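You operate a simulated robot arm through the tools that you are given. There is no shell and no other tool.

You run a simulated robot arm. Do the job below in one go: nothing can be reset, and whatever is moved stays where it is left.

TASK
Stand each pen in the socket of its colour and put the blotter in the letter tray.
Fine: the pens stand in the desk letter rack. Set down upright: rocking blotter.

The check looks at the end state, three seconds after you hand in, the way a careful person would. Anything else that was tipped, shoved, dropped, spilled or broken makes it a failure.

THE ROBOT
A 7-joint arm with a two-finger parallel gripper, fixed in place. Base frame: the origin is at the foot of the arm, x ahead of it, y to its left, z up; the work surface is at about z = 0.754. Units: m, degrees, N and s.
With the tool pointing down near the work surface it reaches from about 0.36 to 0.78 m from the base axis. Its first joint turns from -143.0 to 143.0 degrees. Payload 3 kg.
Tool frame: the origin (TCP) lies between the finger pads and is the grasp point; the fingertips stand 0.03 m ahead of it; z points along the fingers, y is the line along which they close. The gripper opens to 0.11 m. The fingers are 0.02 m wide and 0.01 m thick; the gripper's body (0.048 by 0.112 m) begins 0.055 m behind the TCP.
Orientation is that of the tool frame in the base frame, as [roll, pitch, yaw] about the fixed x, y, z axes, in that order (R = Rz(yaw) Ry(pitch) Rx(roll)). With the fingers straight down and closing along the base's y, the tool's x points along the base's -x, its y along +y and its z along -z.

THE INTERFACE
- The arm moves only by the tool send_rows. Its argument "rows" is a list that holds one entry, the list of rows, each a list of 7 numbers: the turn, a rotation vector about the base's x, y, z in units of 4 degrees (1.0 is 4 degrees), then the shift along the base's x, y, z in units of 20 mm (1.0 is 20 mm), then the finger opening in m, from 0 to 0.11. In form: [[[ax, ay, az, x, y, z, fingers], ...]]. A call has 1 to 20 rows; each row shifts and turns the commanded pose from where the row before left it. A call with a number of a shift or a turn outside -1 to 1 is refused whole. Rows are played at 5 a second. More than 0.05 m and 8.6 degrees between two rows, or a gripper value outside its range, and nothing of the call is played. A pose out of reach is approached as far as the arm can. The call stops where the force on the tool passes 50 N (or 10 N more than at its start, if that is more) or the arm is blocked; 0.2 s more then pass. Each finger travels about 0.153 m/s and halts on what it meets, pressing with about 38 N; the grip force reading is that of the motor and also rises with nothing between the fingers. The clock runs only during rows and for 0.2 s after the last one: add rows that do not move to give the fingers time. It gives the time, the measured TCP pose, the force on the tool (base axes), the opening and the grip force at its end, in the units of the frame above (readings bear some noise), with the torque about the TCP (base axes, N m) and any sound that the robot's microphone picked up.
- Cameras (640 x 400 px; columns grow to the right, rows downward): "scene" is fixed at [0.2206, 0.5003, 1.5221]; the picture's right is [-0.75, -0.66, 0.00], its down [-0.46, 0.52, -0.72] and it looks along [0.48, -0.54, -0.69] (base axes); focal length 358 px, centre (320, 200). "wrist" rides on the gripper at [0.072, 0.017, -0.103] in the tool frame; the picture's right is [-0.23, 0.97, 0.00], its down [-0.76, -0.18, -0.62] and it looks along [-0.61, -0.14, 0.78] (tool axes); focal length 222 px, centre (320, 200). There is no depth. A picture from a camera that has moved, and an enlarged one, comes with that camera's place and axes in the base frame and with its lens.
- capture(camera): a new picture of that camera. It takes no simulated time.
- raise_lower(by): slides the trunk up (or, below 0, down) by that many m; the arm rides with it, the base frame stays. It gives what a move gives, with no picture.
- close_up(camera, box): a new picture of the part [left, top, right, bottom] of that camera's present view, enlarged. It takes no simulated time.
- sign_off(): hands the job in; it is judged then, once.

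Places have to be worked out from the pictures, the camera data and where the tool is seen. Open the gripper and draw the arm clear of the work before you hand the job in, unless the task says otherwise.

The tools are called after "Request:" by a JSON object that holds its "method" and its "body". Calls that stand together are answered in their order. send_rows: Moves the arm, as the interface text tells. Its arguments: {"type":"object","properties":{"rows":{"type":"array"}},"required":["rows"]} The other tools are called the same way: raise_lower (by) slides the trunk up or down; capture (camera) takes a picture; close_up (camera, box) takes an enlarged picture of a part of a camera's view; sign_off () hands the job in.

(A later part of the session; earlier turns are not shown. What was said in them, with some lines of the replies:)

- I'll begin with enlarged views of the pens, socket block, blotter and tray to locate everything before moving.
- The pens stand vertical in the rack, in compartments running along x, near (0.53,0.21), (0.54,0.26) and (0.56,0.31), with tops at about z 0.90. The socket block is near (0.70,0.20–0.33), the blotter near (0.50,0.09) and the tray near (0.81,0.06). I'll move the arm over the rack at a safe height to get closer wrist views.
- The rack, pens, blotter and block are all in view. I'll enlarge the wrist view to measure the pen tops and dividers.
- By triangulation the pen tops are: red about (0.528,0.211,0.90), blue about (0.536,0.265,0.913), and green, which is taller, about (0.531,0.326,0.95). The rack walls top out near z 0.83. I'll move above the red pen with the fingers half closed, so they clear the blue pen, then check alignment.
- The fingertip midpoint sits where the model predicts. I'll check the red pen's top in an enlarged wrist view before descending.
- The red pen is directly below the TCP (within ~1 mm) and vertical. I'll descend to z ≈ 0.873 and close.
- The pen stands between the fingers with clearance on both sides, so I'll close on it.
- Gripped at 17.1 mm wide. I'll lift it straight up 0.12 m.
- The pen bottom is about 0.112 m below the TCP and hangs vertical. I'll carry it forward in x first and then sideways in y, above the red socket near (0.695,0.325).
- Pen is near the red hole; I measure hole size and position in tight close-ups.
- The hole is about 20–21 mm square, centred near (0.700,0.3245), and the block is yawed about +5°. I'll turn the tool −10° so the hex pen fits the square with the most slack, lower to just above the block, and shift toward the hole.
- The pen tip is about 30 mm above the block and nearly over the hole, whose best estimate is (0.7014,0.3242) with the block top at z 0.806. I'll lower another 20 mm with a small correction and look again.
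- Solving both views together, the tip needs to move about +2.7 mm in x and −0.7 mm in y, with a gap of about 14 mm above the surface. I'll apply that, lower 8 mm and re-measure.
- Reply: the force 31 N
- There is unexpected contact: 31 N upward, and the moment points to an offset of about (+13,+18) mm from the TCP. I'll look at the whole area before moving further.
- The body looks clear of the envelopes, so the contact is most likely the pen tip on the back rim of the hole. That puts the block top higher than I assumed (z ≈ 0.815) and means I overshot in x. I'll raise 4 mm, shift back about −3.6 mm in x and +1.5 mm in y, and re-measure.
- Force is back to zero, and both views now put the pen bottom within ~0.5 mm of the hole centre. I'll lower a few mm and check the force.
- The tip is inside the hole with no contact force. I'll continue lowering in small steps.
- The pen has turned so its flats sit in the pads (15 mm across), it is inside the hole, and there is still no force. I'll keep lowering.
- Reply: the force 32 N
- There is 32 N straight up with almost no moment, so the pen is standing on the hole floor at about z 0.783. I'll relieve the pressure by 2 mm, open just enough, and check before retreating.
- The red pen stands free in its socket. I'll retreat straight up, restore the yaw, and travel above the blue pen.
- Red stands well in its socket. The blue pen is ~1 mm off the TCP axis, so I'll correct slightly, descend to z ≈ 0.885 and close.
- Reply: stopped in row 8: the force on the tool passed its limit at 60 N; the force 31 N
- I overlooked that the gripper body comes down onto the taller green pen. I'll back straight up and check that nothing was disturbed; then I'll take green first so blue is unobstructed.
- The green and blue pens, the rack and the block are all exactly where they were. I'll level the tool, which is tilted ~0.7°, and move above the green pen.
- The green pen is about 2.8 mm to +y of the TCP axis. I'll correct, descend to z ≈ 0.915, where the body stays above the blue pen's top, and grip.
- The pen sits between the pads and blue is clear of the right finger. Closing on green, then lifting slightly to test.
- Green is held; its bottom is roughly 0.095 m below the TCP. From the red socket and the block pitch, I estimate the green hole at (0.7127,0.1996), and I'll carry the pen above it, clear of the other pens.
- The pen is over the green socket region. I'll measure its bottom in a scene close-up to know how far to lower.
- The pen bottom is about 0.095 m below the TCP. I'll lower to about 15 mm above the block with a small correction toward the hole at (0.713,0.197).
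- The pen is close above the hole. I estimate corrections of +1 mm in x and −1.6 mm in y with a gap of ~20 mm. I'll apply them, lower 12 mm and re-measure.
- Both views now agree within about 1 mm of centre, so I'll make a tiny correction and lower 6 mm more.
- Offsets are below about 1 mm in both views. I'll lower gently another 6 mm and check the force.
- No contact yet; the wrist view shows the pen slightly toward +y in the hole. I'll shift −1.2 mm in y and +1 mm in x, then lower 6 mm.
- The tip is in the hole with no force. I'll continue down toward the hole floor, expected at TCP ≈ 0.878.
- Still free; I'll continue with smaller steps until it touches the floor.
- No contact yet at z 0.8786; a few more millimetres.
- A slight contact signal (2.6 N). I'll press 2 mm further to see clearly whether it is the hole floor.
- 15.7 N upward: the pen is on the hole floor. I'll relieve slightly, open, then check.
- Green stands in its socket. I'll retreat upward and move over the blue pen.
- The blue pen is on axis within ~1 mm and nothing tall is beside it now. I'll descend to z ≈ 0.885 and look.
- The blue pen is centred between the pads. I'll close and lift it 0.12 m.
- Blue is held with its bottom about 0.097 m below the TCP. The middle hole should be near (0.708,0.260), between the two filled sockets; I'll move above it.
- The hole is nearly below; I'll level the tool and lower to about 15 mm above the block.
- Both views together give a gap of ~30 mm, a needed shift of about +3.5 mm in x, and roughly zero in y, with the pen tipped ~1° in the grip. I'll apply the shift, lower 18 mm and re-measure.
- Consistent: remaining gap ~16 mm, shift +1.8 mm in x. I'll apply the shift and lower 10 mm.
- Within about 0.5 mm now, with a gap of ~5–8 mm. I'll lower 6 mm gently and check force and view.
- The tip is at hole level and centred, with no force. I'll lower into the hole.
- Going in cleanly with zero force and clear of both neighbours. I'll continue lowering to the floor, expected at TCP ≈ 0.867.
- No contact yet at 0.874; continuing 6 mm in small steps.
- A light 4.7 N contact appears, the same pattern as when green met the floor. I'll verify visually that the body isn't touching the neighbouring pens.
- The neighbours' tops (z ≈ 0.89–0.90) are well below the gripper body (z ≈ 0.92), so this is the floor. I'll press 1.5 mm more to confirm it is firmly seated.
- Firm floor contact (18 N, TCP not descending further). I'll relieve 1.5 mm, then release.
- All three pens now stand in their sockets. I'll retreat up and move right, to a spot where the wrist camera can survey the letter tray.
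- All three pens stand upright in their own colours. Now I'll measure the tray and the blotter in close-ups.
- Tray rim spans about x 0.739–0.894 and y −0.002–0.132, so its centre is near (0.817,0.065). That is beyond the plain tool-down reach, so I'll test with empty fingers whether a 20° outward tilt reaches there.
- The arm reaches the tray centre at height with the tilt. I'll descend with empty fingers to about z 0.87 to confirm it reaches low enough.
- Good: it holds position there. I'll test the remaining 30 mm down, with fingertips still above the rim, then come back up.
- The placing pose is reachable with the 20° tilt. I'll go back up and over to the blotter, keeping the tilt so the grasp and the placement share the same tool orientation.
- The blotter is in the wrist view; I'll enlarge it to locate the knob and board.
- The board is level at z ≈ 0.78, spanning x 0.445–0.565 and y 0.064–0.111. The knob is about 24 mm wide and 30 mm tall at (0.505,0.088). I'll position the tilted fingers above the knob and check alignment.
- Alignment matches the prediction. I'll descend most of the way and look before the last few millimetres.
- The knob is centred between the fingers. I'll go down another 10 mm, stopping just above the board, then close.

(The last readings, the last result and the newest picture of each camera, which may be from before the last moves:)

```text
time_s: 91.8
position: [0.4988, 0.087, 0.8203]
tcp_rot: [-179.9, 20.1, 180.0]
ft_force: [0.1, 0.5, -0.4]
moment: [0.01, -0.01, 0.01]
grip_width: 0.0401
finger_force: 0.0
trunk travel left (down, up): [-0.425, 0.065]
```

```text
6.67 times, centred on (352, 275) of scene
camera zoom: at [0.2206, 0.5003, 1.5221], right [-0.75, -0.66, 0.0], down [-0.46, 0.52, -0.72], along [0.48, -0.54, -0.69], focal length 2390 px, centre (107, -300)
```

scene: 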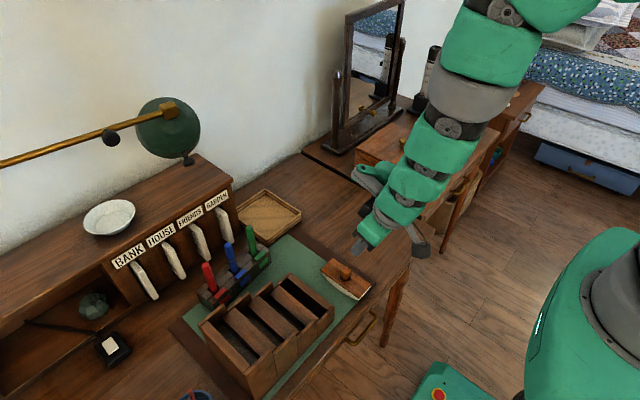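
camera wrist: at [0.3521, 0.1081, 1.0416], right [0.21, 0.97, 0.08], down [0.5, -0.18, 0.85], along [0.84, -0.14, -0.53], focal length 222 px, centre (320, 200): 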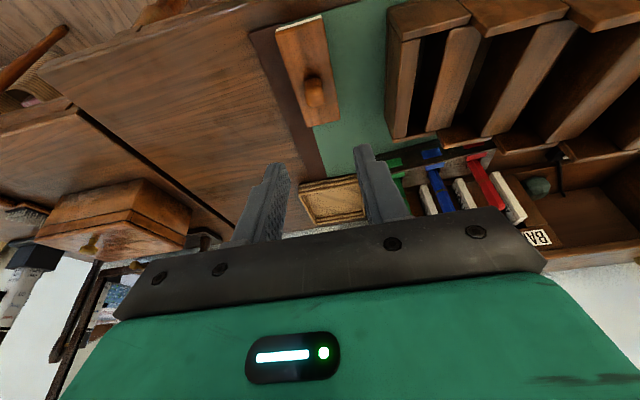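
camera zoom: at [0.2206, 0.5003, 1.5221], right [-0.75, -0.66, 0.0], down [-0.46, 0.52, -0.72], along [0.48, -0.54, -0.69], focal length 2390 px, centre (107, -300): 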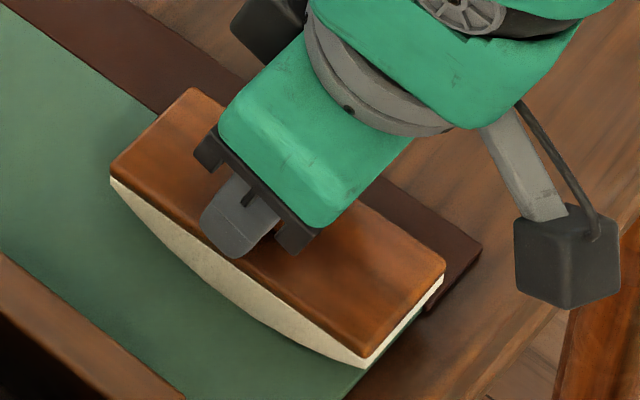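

About 20 mm of the knob lies between the pads. Closing on it now.

Request:
{"method": "send_rows", "body": {"rows": [[[0, 0, 0, 0, 0, 0, 0.034], [0, 0, 0, 0, 0, 0, 0.028], [0, 0, 0, 0, 0, 0, 0.022], [0, 0, 0, 0, 0, 0, 0.015], [0, 0, 0, 0, 0, 0, 0.005], [0, 0, 0, 0, 0, 0, 0.0], [0, 0, 0, 0, 0, 0, 0.0]]]}}

Request:
{"method": "close_up", "body": {"camera": "wrist", "box": [240, 60, 400, 260]}}

Request:
{"method": "close_up", "body": {"camera": "scene", "box": [305, 230, 401, 310]}}

```text
time_s: 93.4
position: [0.4985, 0.0875, 0.8218]
tcp_rot: [-179.9, 20.1, -180.0]
ft_force: [0.8, -0.3, 0.1]
moment: [0.01, -0.01, -0.02]
grip_width: 0.0216
finger_force: 38.1
trunk travel left (down, up): [-0.425, 0.065]
```

```text
2.00 times, centred on (320, 160) of wrist
camera zoom: at [0.3949, 0.1035, 0.8934], right [0.21, 0.97, 0.08], down [0.5, -0.18, 0.85], along [0.84, -0.14, -0.53], focal length 444 px, centre (320, 280)
```

zoom: 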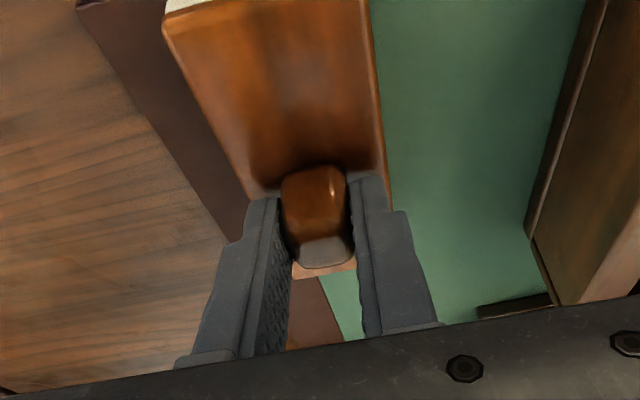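

```text
5.00 times, centred on (353, 270) of scene
camera zoom: at [0.2206, 0.5003, 1.5221], right [-0.75, -0.66, 0.0], down [-0.46, 0.52, -0.72], along [0.48, -0.54, -0.69], focal length 1793 px, centre (155, -150)
```

zoom: 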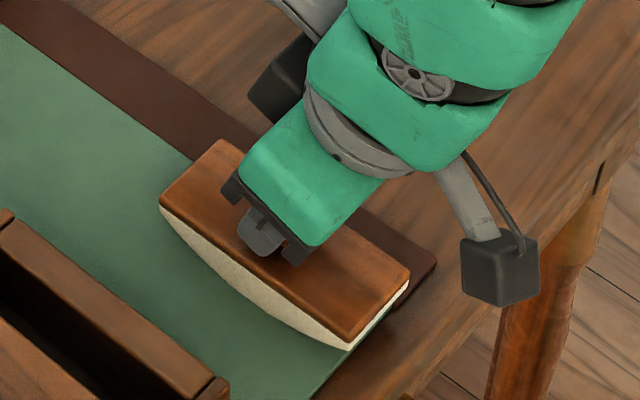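

Knob gripped (21.6 mm) and the blotter hasn't moved. I'll lift gently 40 mm and check it hangs level.

Request:
{"method": "send_rows", "body": {"rows": [[[0, 0, 0, 0, 0, 0.2, 0.0], [0, 0, 0, 0, 0, 0.4, 0.0], [0, 0, 0, 0, 0, 0.5, 0.0], [0, 0, 0, 0, 0, 0.5, 0.0], [0, 0, 0, 0, 0, 0.4, 0.0], [0, 0, 0, 0, 0, 0, 0.0], [0, 0, 0, 0, 0, 0, 0.0]]]}}

Request:
{"method": "close_up", "body": {"camera": "wrist", "box": [220, 20, 420, 220]}}

Request:
{"method": "close_up", "body": {"camera": "scene", "box": [305, 220, 401, 310]}}

```text
time_s: 95.0
position: [0.4976, 0.0892, 0.8611]
tcp_rot: [180.0, 20.1, -180.0]
ft_force: [1.1, 0.0, -0.8]
moment: [0.0, 0.01, -0.03]
grip_width: 0.0214
finger_force: 38.0
trunk travel left (down, up): [-0.425, 0.065]
```

```text
2.00 times, centred on (320, 120) of wrist
camera zoom: at [0.3943, 0.1043, 0.9337], right [0.21, 0.97, 0.08], down [0.5, -0.18, 0.85], along [0.84, -0.14, -0.53], focal length 444 px, centre (320, 360)
```

zoom: 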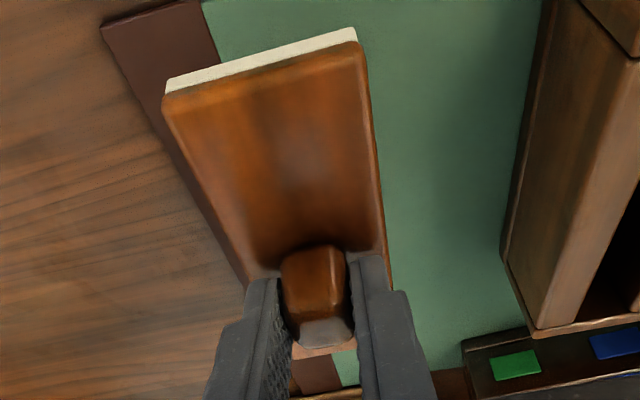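

```text
4.44 times, centred on (353, 265) of scene
camera zoom: at [0.2206, 0.5003, 1.5221], right [-0.75, -0.66, 0.0], down [-0.46, 0.52, -0.72], along [0.48, -0.54, -0.69], focal length 1594 px, centre (173, -89)
```

zoom: 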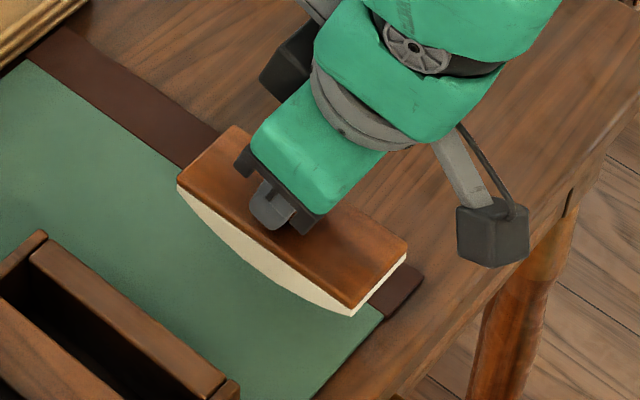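

The blotter hangs level and secure. I'll raise it and carry it toward the tray along the free lane right of the pens.

Request:
{"method": "send_rows", "body": {"rows": [[[0, 0, 0, 0, 0, 0.6, 0.0], [0, 0, 0, 0, -0.2, 0.9, 0.0], [0, 0, 0, 0, -0.3, 0.9, 0.0], [0, 0, 0, 0, -0.3, 0.9, 0.0], [0, 0, 0, 0.3, -0.3, 0.9, 0.0], [0, 0, 0, 0.7, -0.3, 0.6, 0.0], [0, 0, 0, 0.9, 0, 0.2, 0.0], [0, 0, 0, 0.9, 0, 0, 0.0], [0, 0, 0, 0.9, 0, 0, 0.0], [0, 0, 0, 0.9, 0, 0, 0.0], [0, 0, 0, 0.9, 0, 0, 0.0], [0, 0, 0, 0.9, 0, 0, 0.0], [0, 0, 0, 0.9, 0, 0, 0.0], [0, 0, 0, 0.9, 0, 0, 0.0], [0, 0, 0, 0.9, 0, 0, 0.0], [0, 0, 0, 0.9, 0, 0, 0.0], [0, 0, 0, 0.9, 0, 0, 0.0], [0, 0, 0, 0.5, 0, 0, 0.0], [0, 0, 0, 0, 0, 0, 0.0]]]}}

Request:
{"method": "capture", "body": {"camera": "scene"}}

Request:
{"method": "capture", "body": {"camera": "wrist"}}

```text
time_s: 99.0
position: [0.7265, 0.0582, 0.9609]
tcp_rot: [-180.0, 20.2, -180.0]
ft_force: [-0.3, 0.0, -1.4]
moment: [0.0, 0.05, 0.02]
grip_width: 0.0218
finger_force: 37.7
trunk travel left (down, up): [-0.425, 0.065]
```

```text
taken
```

scene: 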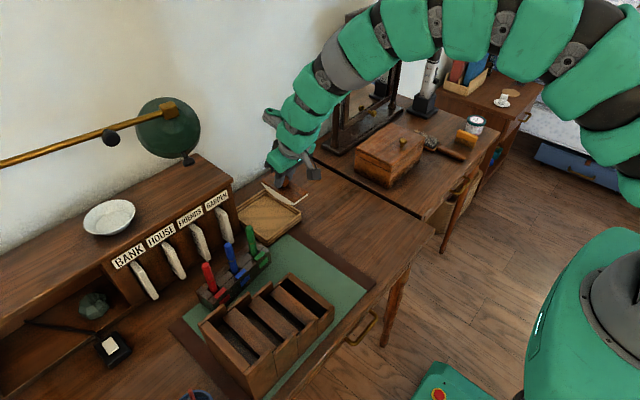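

```text
taken
camera wrist: at [0.624, 0.0745, 1.0341], right [0.21, 0.97, 0.08], down [0.5, -0.18, 0.85], along [0.84, -0.14, -0.53], focal length 222 px, centre (320, 200)
```

wrist: 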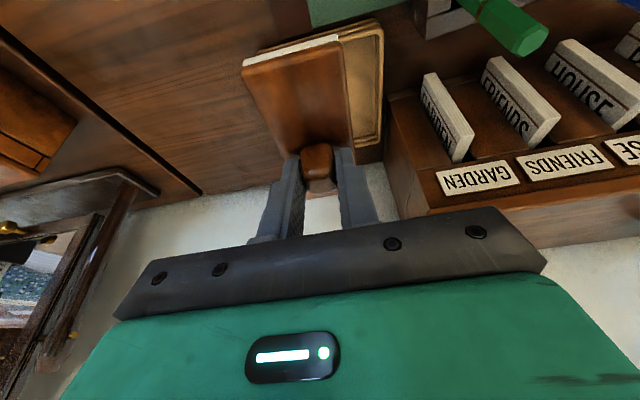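

Still level and clear of the hutch. I'll move the last 84 mm forward to over the tray centre.

Request:
{"method": "send_rows", "body": {"rows": [[[0, 0, 0, 0.7, 0.02, 0, 0.0], [0, 0, 0, 0.9, 0.02, 0, 0.0], [0, 0, 0, 0.9, 0.02, 0, 0.0], [0, 0, 0, 0.9, 0.02, 0, 0.0], [0, 0, 0, 0.8, 0, 0, 0.0], [0, 0, 0, 0, 0, -0.5, 0.0], [0, 0, 0, 0, 0, -0.5, 0.0], [0, 0, 0, 0, 0, 0, 0.0], [0, 0, 0, 0, 0, 0, 0.0]]]}}

Request:
{"method": "close_up", "body": {"camera": "scene", "box": [215, 140, 327, 250]}}

Request:
{"method": "close_up", "body": {"camera": "wrist", "box": [180, 0, 460, 200]}}

```text
time_s: 101.0
position: [0.8114, 0.0601, 0.9402]
tcp_rot: [-179.9, 20.1, -179.9]
ft_force: [-0.7, -0.4, -0.9]
moment: [-0.01, -0.01, -0.02]
grip_width: 0.0214
finger_force: 38.4
trunk travel left (down, up): [-0.425, 0.065]
```

```text
3.64 times, centred on (271, 195) of scene
camera zoom: at [0.2206, 0.5003, 1.5221], right [-0.75, -0.66, 0.0], down [-0.46, 0.52, -0.72], along [0.48, -0.54, -0.69], focal length 1304 px, centre (498, 218)
```

zoom: 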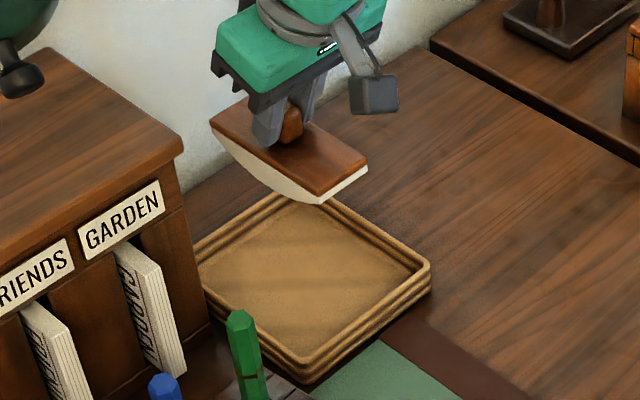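

```text
2.00 times, centred on (320, 100) of wrist
camera zoom: at [0.7076, 0.0769, 1.0129], right [0.21, 0.97, 0.08], down [0.5, -0.18, 0.85], along [0.84, -0.14, -0.53], focal length 444 px, centre (320, 400)
```

zoom: 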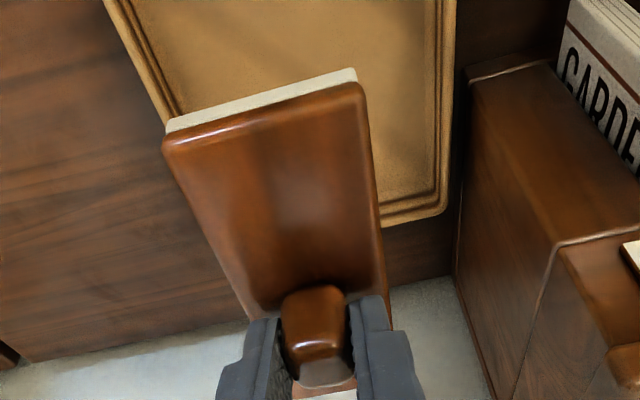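

The blotter is over the tray and level. I'll lower it until it is about 30 mm above the tray floor, then check position within the rim.

Request:
{"method": "send_rows", "body": {"rows": [[[0, 0, 0, 0, 0, -0.7, 0.0], [0, 0, 0, 0, 0, -0.8, 0.0], [0, 0, 0, 0, 0, -0.8, 0.0], [0, 0, 0, 0, 0, -0.8, 0.0], [0, 0, 0, 0, 0, -0.6, 0.0], [0, 0, 0, 0, 0, -0.5, 0.0], [0, 0, 0, 0, 0, 0, 0.0], [0, 0, 0, 0, 0, 0, 0.0]]]}}

Request:
{"method": "close_up", "body": {"camera": "scene", "box": [225, 170, 321, 255]}}

Request:
{"method": "close_up", "body": {"camera": "wrist", "box": [180, 0, 460, 200]}}

```text
time_s: 102.8
position: [0.8093, 0.0614, 0.8577]
tcp_rot: [179.9, 20.2, -179.9]
ft_force: [-0.8, 0.1, -0.9]
moment: [0.0, 0.01, -0.01]
grip_width: 0.0213
finger_force: 38.1
trunk travel left (down, up): [-0.425, 0.065]
```

```text
4.71 times, centred on (273, 212) of scene
camera zoom: at [0.2206, 0.5003, 1.5221], right [-0.75, -0.66, 0.0], down [-0.46, 0.52, -0.72], along [0.48, -0.54, -0.69], focal length 1687 px, centre (541, 141)
```

zoom: 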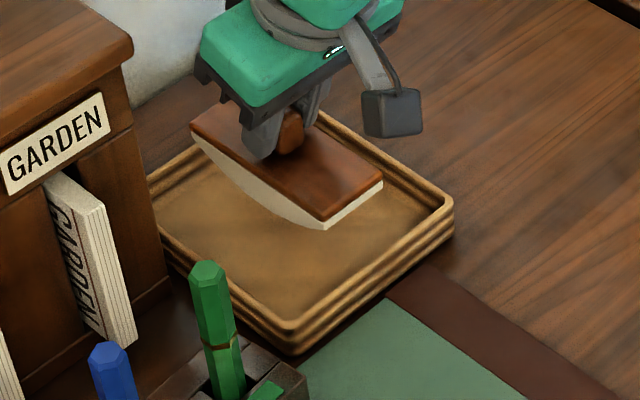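

```text
2.00 times, centred on (320, 100) of wrist
camera zoom: at [0.7056, 0.078, 0.9295], right [0.21, 0.97, 0.08], down [0.5, -0.18, 0.85], along [0.84, -0.14, -0.53], focal length 444 px, centre (320, 400)
```

zoom: 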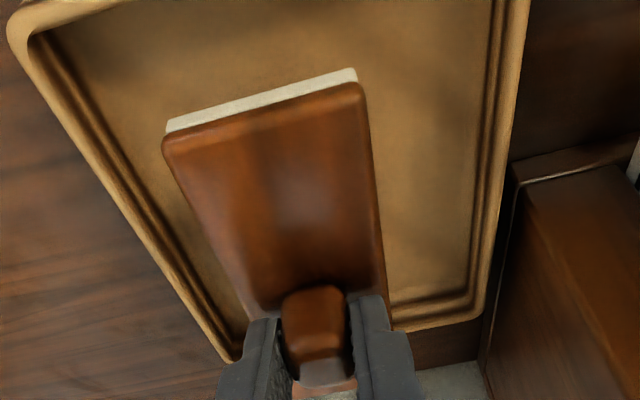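

The board spans x ≈ 0.757–0.877 within the tray's inner ~0.747–0.888, nicely centred. I'll lower toward the floor in small steps.

Request:
{"method": "send_rows", "body": {"rows": [[[0, 0, 0, 0, 0, -0.3, 0.0], [0, 0, 0, 0, 0, -0.3, 0.0], [0, 0, 0, 0, 0, -0.3, 0.0], [0, 0, 0, 0, 0, -0.2, 0.0], [0, 0, 0, 0, 0, -0.15, 0.0], [0, 0, 0, 0, 0, 0, 0.0]]]}}

Request:
{"method": "close_up", "body": {"camera": "scene", "box": [225, 170, 321, 255]}}

```text
time_s: 104.2
position: [0.8104, 0.0611, 0.8314]
tcp_rot: [-180.0, 20.1, -179.9]
ft_force: [0.3, -0.6, -1.5]
moment: [0.03, 0.0, 0.0]
grip_width: 0.0216
finger_force: 37.9
trunk travel left (down, up): [-0.425, 0.065]
```

```text
4.71 times, centred on (273, 212) of scene
camera zoom: at [0.2206, 0.5003, 1.5221], right [-0.75, -0.66, 0.0], down [-0.46, 0.52, -0.72], along [0.48, -0.54, -0.69], focal length 1687 px, centre (541, 141)
```

zoom: 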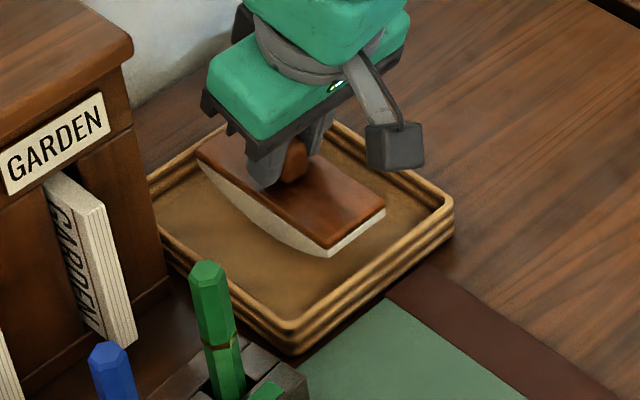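

Not touching yet; I'll lower in 1–2 mm steps, watching the force.

Request:
{"method": "send_rows", "body": {"rows": [[[0, 0, 0, 0, 0, -0.1, 0.0], [0, 0, 0, 0, 0, -0.1, 0.0], [0, 0, 0, 0, 0, -0.05, 0.0], [0, 0, 0, 0, 0, 0, 0.0]]]}}

```text
time_s: 105.2
position: [0.8112, 0.0615, 0.8278]
tcp_rot: [179.9, 20.1, -179.8]
ft_force: [0.1, -0.3, -1.8]
moment: [0.0, -0.02, -0.01]
grip_width: 0.0218
finger_force: 38.3
trunk travel left (down, up): [-0.425, 0.065]
```

Request:
{"method": "send_rows", "body": {"rows": [[[0, 0, 0, 0, 0, -0.1, 0.0], [0, 0, 0, 0, 0, -0.05, 0.0], [0, 0, 0, 0, 0, 0, 0.0]]]}}

Request:
{"method": "close_up", "body": {"camera": "scene", "box": [235, 185, 315, 250]}}

```text
time_s: 106.0
position: [0.8105, 0.0621, 0.8251]
tcp_rot: [-180.0, 20.1, -179.9]
ft_force: [-0.7, 0.3, -1.0]
moment: [0.01, 0.04, -0.02]
grip_width: 0.022
finger_force: 38.3
trunk travel left (down, up): [-0.425, 0.065]
```

```text
6.15 times, centred on (275, 218) of scene
camera zoom: at [0.2206, 0.5003, 1.5221], right [-0.75, -0.66, 0.0], down [-0.46, 0.52, -0.72], along [0.48, -0.54, -0.69], focal length 2206 px, centre (597, 92)
```

zoom: 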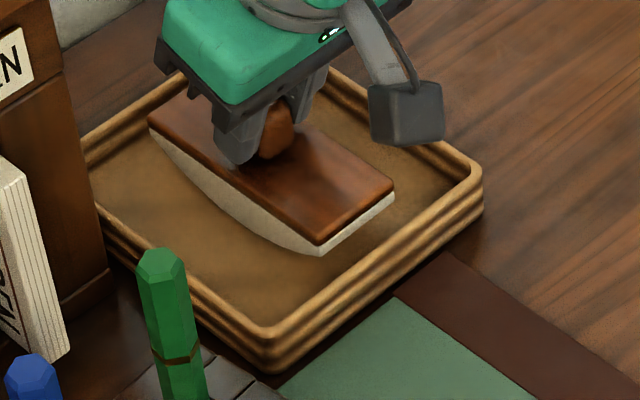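

Still no contact at 0.8251, and the blotter is nicely inside the tray. I'll continue in 1 mm steps.

Request:
{"method": "send_rows", "body": {"rows": [[[0, 0, 0, 0, 0, -0.08, 0.0], [0, 0, 0, 0, 0, -0.08, 0.0], [0, 0, 0, 0, 0, 0, 0.0]]]}}

```text
time_s: 106.8
position: [0.8104, 0.0608, 0.8226]
tcp_rot: [179.9, 20.1, 180.0]
ft_force: [0.2, -2.1, 3.9]
moment: [-0.06, -0.04, 0.01]
grip_width: 0.0217
finger_force: 38.4
trunk travel left (down, up): [-0.425, 0.065]
```

Contact: the force changed from −1.3 N (weight) to +3.9 N, so the blotter rests on the tray floor. Releasing slowly.

Request:
{"method": "send_rows", "body": {"rows": [[[0, 0, 0, 0, 0, 0, 0.0], [0, 0, 0, 0, 0, 0, 0.024], [0, 0, 0, 0, 0, 0, 0.028], [0, 0, 0, 0, 0, 0, 0.034], [0, 0, 0, 0, 0, 0, 0.042], [0, 0, 0, 0, 0, 0, 0.045], [0, 0, 0, 0, 0, 0, 0.045]]]}}

Request:
{"method": "close_up", "body": {"camera": "scene", "box": [235, 185, 315, 250]}}

Request:
{"method": "close_up", "body": {"camera": "wrist", "box": [180, 0, 460, 200]}}

```text
time_s: 108.4
position: [0.8094, 0.061, 0.8214]
tcp_rot: [-180.0, 20.1, -179.8]
ft_force: [0.5, 0.2, 0.3]
moment: [-0.02, -0.03, 0.0]
grip_width: 0.0449
finger_force: 0.0
trunk travel left (down, up): [-0.425, 0.065]
```

```text
6.15 times, centred on (275, 218) of scene
camera zoom: at [0.2206, 0.5003, 1.5221], right [-0.75, -0.66, 0.0], down [-0.46, 0.52, -0.72], along [0.48, -0.54, -0.69], focal length 2206 px, centre (597, 92)
```

zoom: 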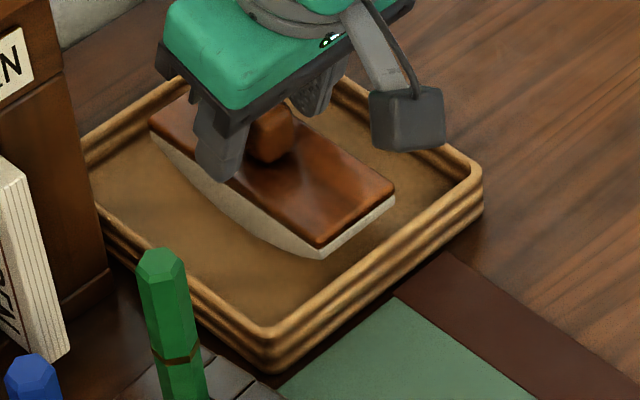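

```text
2.00 times, centred on (320, 100) of wrist
camera zoom: at [0.7062, 0.0773, 0.8939], right [0.21, 0.97, 0.08], down [0.5, -0.18, 0.85], along [0.84, -0.14, -0.53], focal length 444 px, centre (320, 400)
```

zoom: 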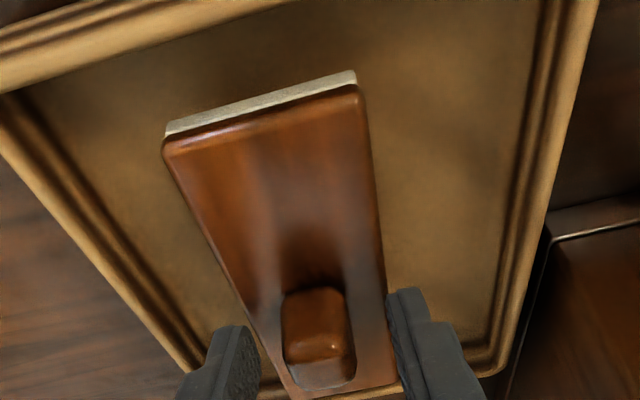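

The blotter stands level and free in the tray, and the fingers are clear of the knob. I'll retreat straight up, then draw back.

Request:
{"method": "send_rows", "body": {"rows": [[[0, 0, 0, 0, 0, 0.3, 0.045], [0, 0, 0, 0, 0, 0.5, 0.045], [0, 0, 0, 0, 0, 0.8, 0.045], [0, 0, 0, 0, 0, 1, 0.045], [0, 0, 0, 0, 0, 1, 0.045], [0, 0, 0, 0, 0, 1, 0.045], [0, 0, 0, 0, 0, 1, 0.045], [0, 0, 0, 0, 0, 1, 0.045], [0, 0, 0, 0, 0, 1, 0.045], [0, 0, 0, -0.4, 0, 1, 0.045], [0, 0, 0, -0.9, 0, 0.8, 0.045], [0, 0, 0, -1, 0, 0.5, 0.05], [0, 0, 0, -1, 0, 0.2, 0.06], [0, 0, 0, -1, 0, 0, 0.07], [0, 0, 0, -1, 0, 0, 0.08], [0, 0, 0, -1, 0, 0, 0.09], [0, 0, 0, -1, 0, 0, 0.1], [0, 0, 0, -1, 0, 0, 0.1], [0, 0, 0, -1, 0, 0, 0.1], [0, 0, 0, 0, 0, 0, 0.1]]]}}

Request:
{"method": "capture", "body": {"camera": "scene"}}

Request:
{"method": "close_up", "body": {"camera": "scene", "box": [170, 180, 330, 300]}}

Request:
{"method": "capture", "body": {"camera": "wrist"}}

```text
time_s: 112.6
position: [0.6241, 0.0605, 1.0218]
tcp_rot: [-180.0, 20.0, -179.8]
ft_force: [0.0, -0.9, 0.2]
moment: [0.0, 0.0, -0.04]
grip_width: 0.0999
finger_force: 0.0
trunk travel left (down, up): [-0.425, 0.065]
```

```text
taken
```

scene: 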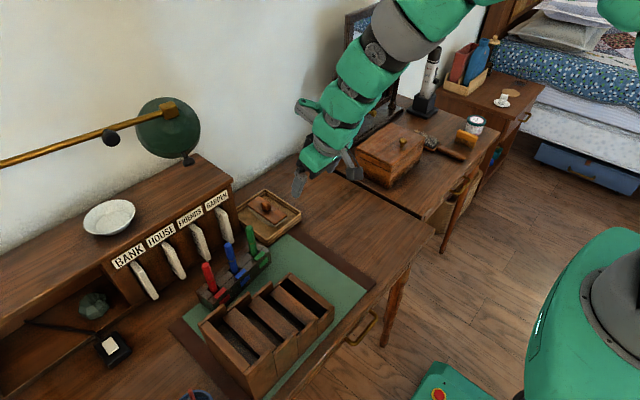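

```text
3.33 times, centred on (250, 240) of scene
camera zoom: at [0.2206, 0.5003, 1.5221], right [-0.75, -0.66, 0.0], down [-0.46, 0.52, -0.72], along [0.48, -0.54, -0.69], focal length 1195 px, centre (553, 67)
```

zoom: 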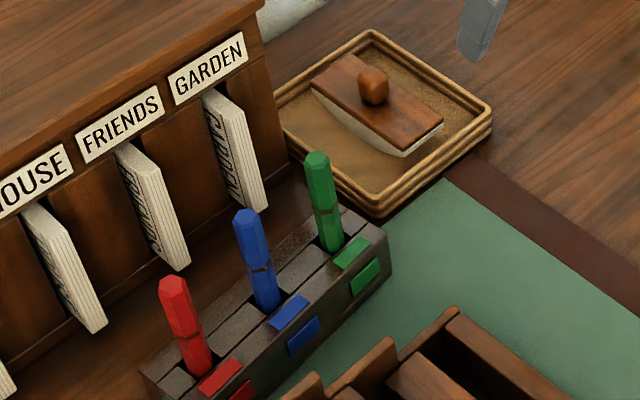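

```text
taken
camera wrist: at [0.5199, 0.0767, 1.0944], right [0.21, 0.97, 0.08], down [0.5, -0.18, 0.85], along [0.84, -0.14, -0.53], focal length 222 px, centre (320, 200)
```

wrist: 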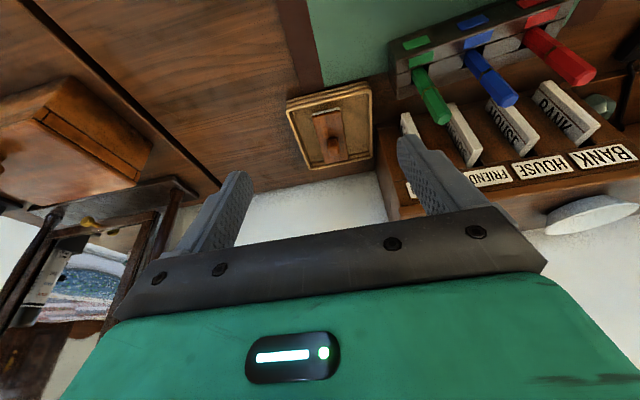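

All three pens stand vertical in their matching sockets, the blotter sits upright in the tray, and nothing else has moved. I'll draw the arm further up and back before handing in.

Request:
{"method": "send_rows", "body": {"rows": [[[0, 1, 0, -0.5, 0, 0.8, 0.1], [0, 1, 0, -0.5, 0, 0.8, 0.1], [0, 1, 0, -0.5, 0, 0.8, 0.1], [0, 1, 0, -0.5, 0, 0.8, 0.1], [0, 1, 0, -0.5, 0, 0.8, 0.1], [0, 0, 0, -0.5, 0, 0.8, 0.1], [0, 0, 0, -0.5, 0, 0.8, 0.1], [0, 0, 0, 0, 0, 0, 0.1], [0, 0, 0, 0, 0, 0, 0.1]]]}}

Request:
{"method": "capture", "body": {"camera": "scene"}}

Request:
{"method": "close_up", "body": {"camera": "scene", "box": [170, 180, 330, 300]}}

```text
time_s: 114.6
position: [0.5545, 0.0605, 1.1328]
tcp_rot: [180.0, 0.1, 180.0]
ft_force: [-0.6, -0.4, -0.8]
moment: [-0.01, 0.03, 0.01]
grip_width: 0.0999
finger_force: 0.0
trunk travel left (down, up): [-0.425, 0.065]
```

```text
taken
```

scene: 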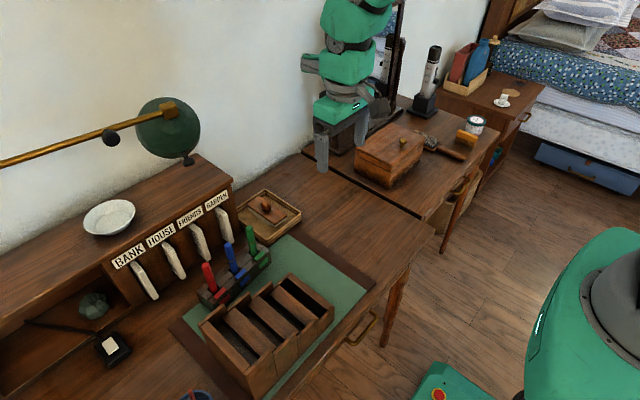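

```text
3.33 times, centred on (250, 240) of scene
camera zoom: at [0.2206, 0.5003, 1.5221], right [-0.75, -0.66, 0.0], down [-0.46, 0.52, -0.72], along [0.48, -0.54, -0.69], focal length 1195 px, centre (553, 67)
```

zoom: 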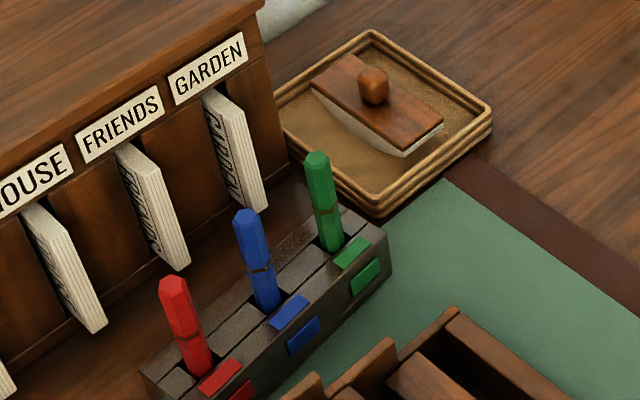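

The end state is stable: each pen is in the socket of its colour, the blotter is upright in the letter tray, and the arm is clear with the gripper open. Handing in.

Request:
{"method": "sign_off", "body": {}}

```text
The job is handed in.
```

The job is handed in. The red, blue and green pens each stand in the socket of their colour, and the blotter sits upright in the letter tray. The gripper is open and the arm is drawn clear.

Two unplanned contacts happened along the way:

- **Red pen:** it touched the rim of its hole once, at about 31 N. I backed off, re-centred it, and it went in cleanly.
- **Green pen:** the gripper body pressed down on its top, at about 60 N, while I was reaching for the blue pen. I backed off and checked, and the pens, rack and block had not moved. I then placed green before blue.

In the last scene picture nothing else looked tipped or shoved.
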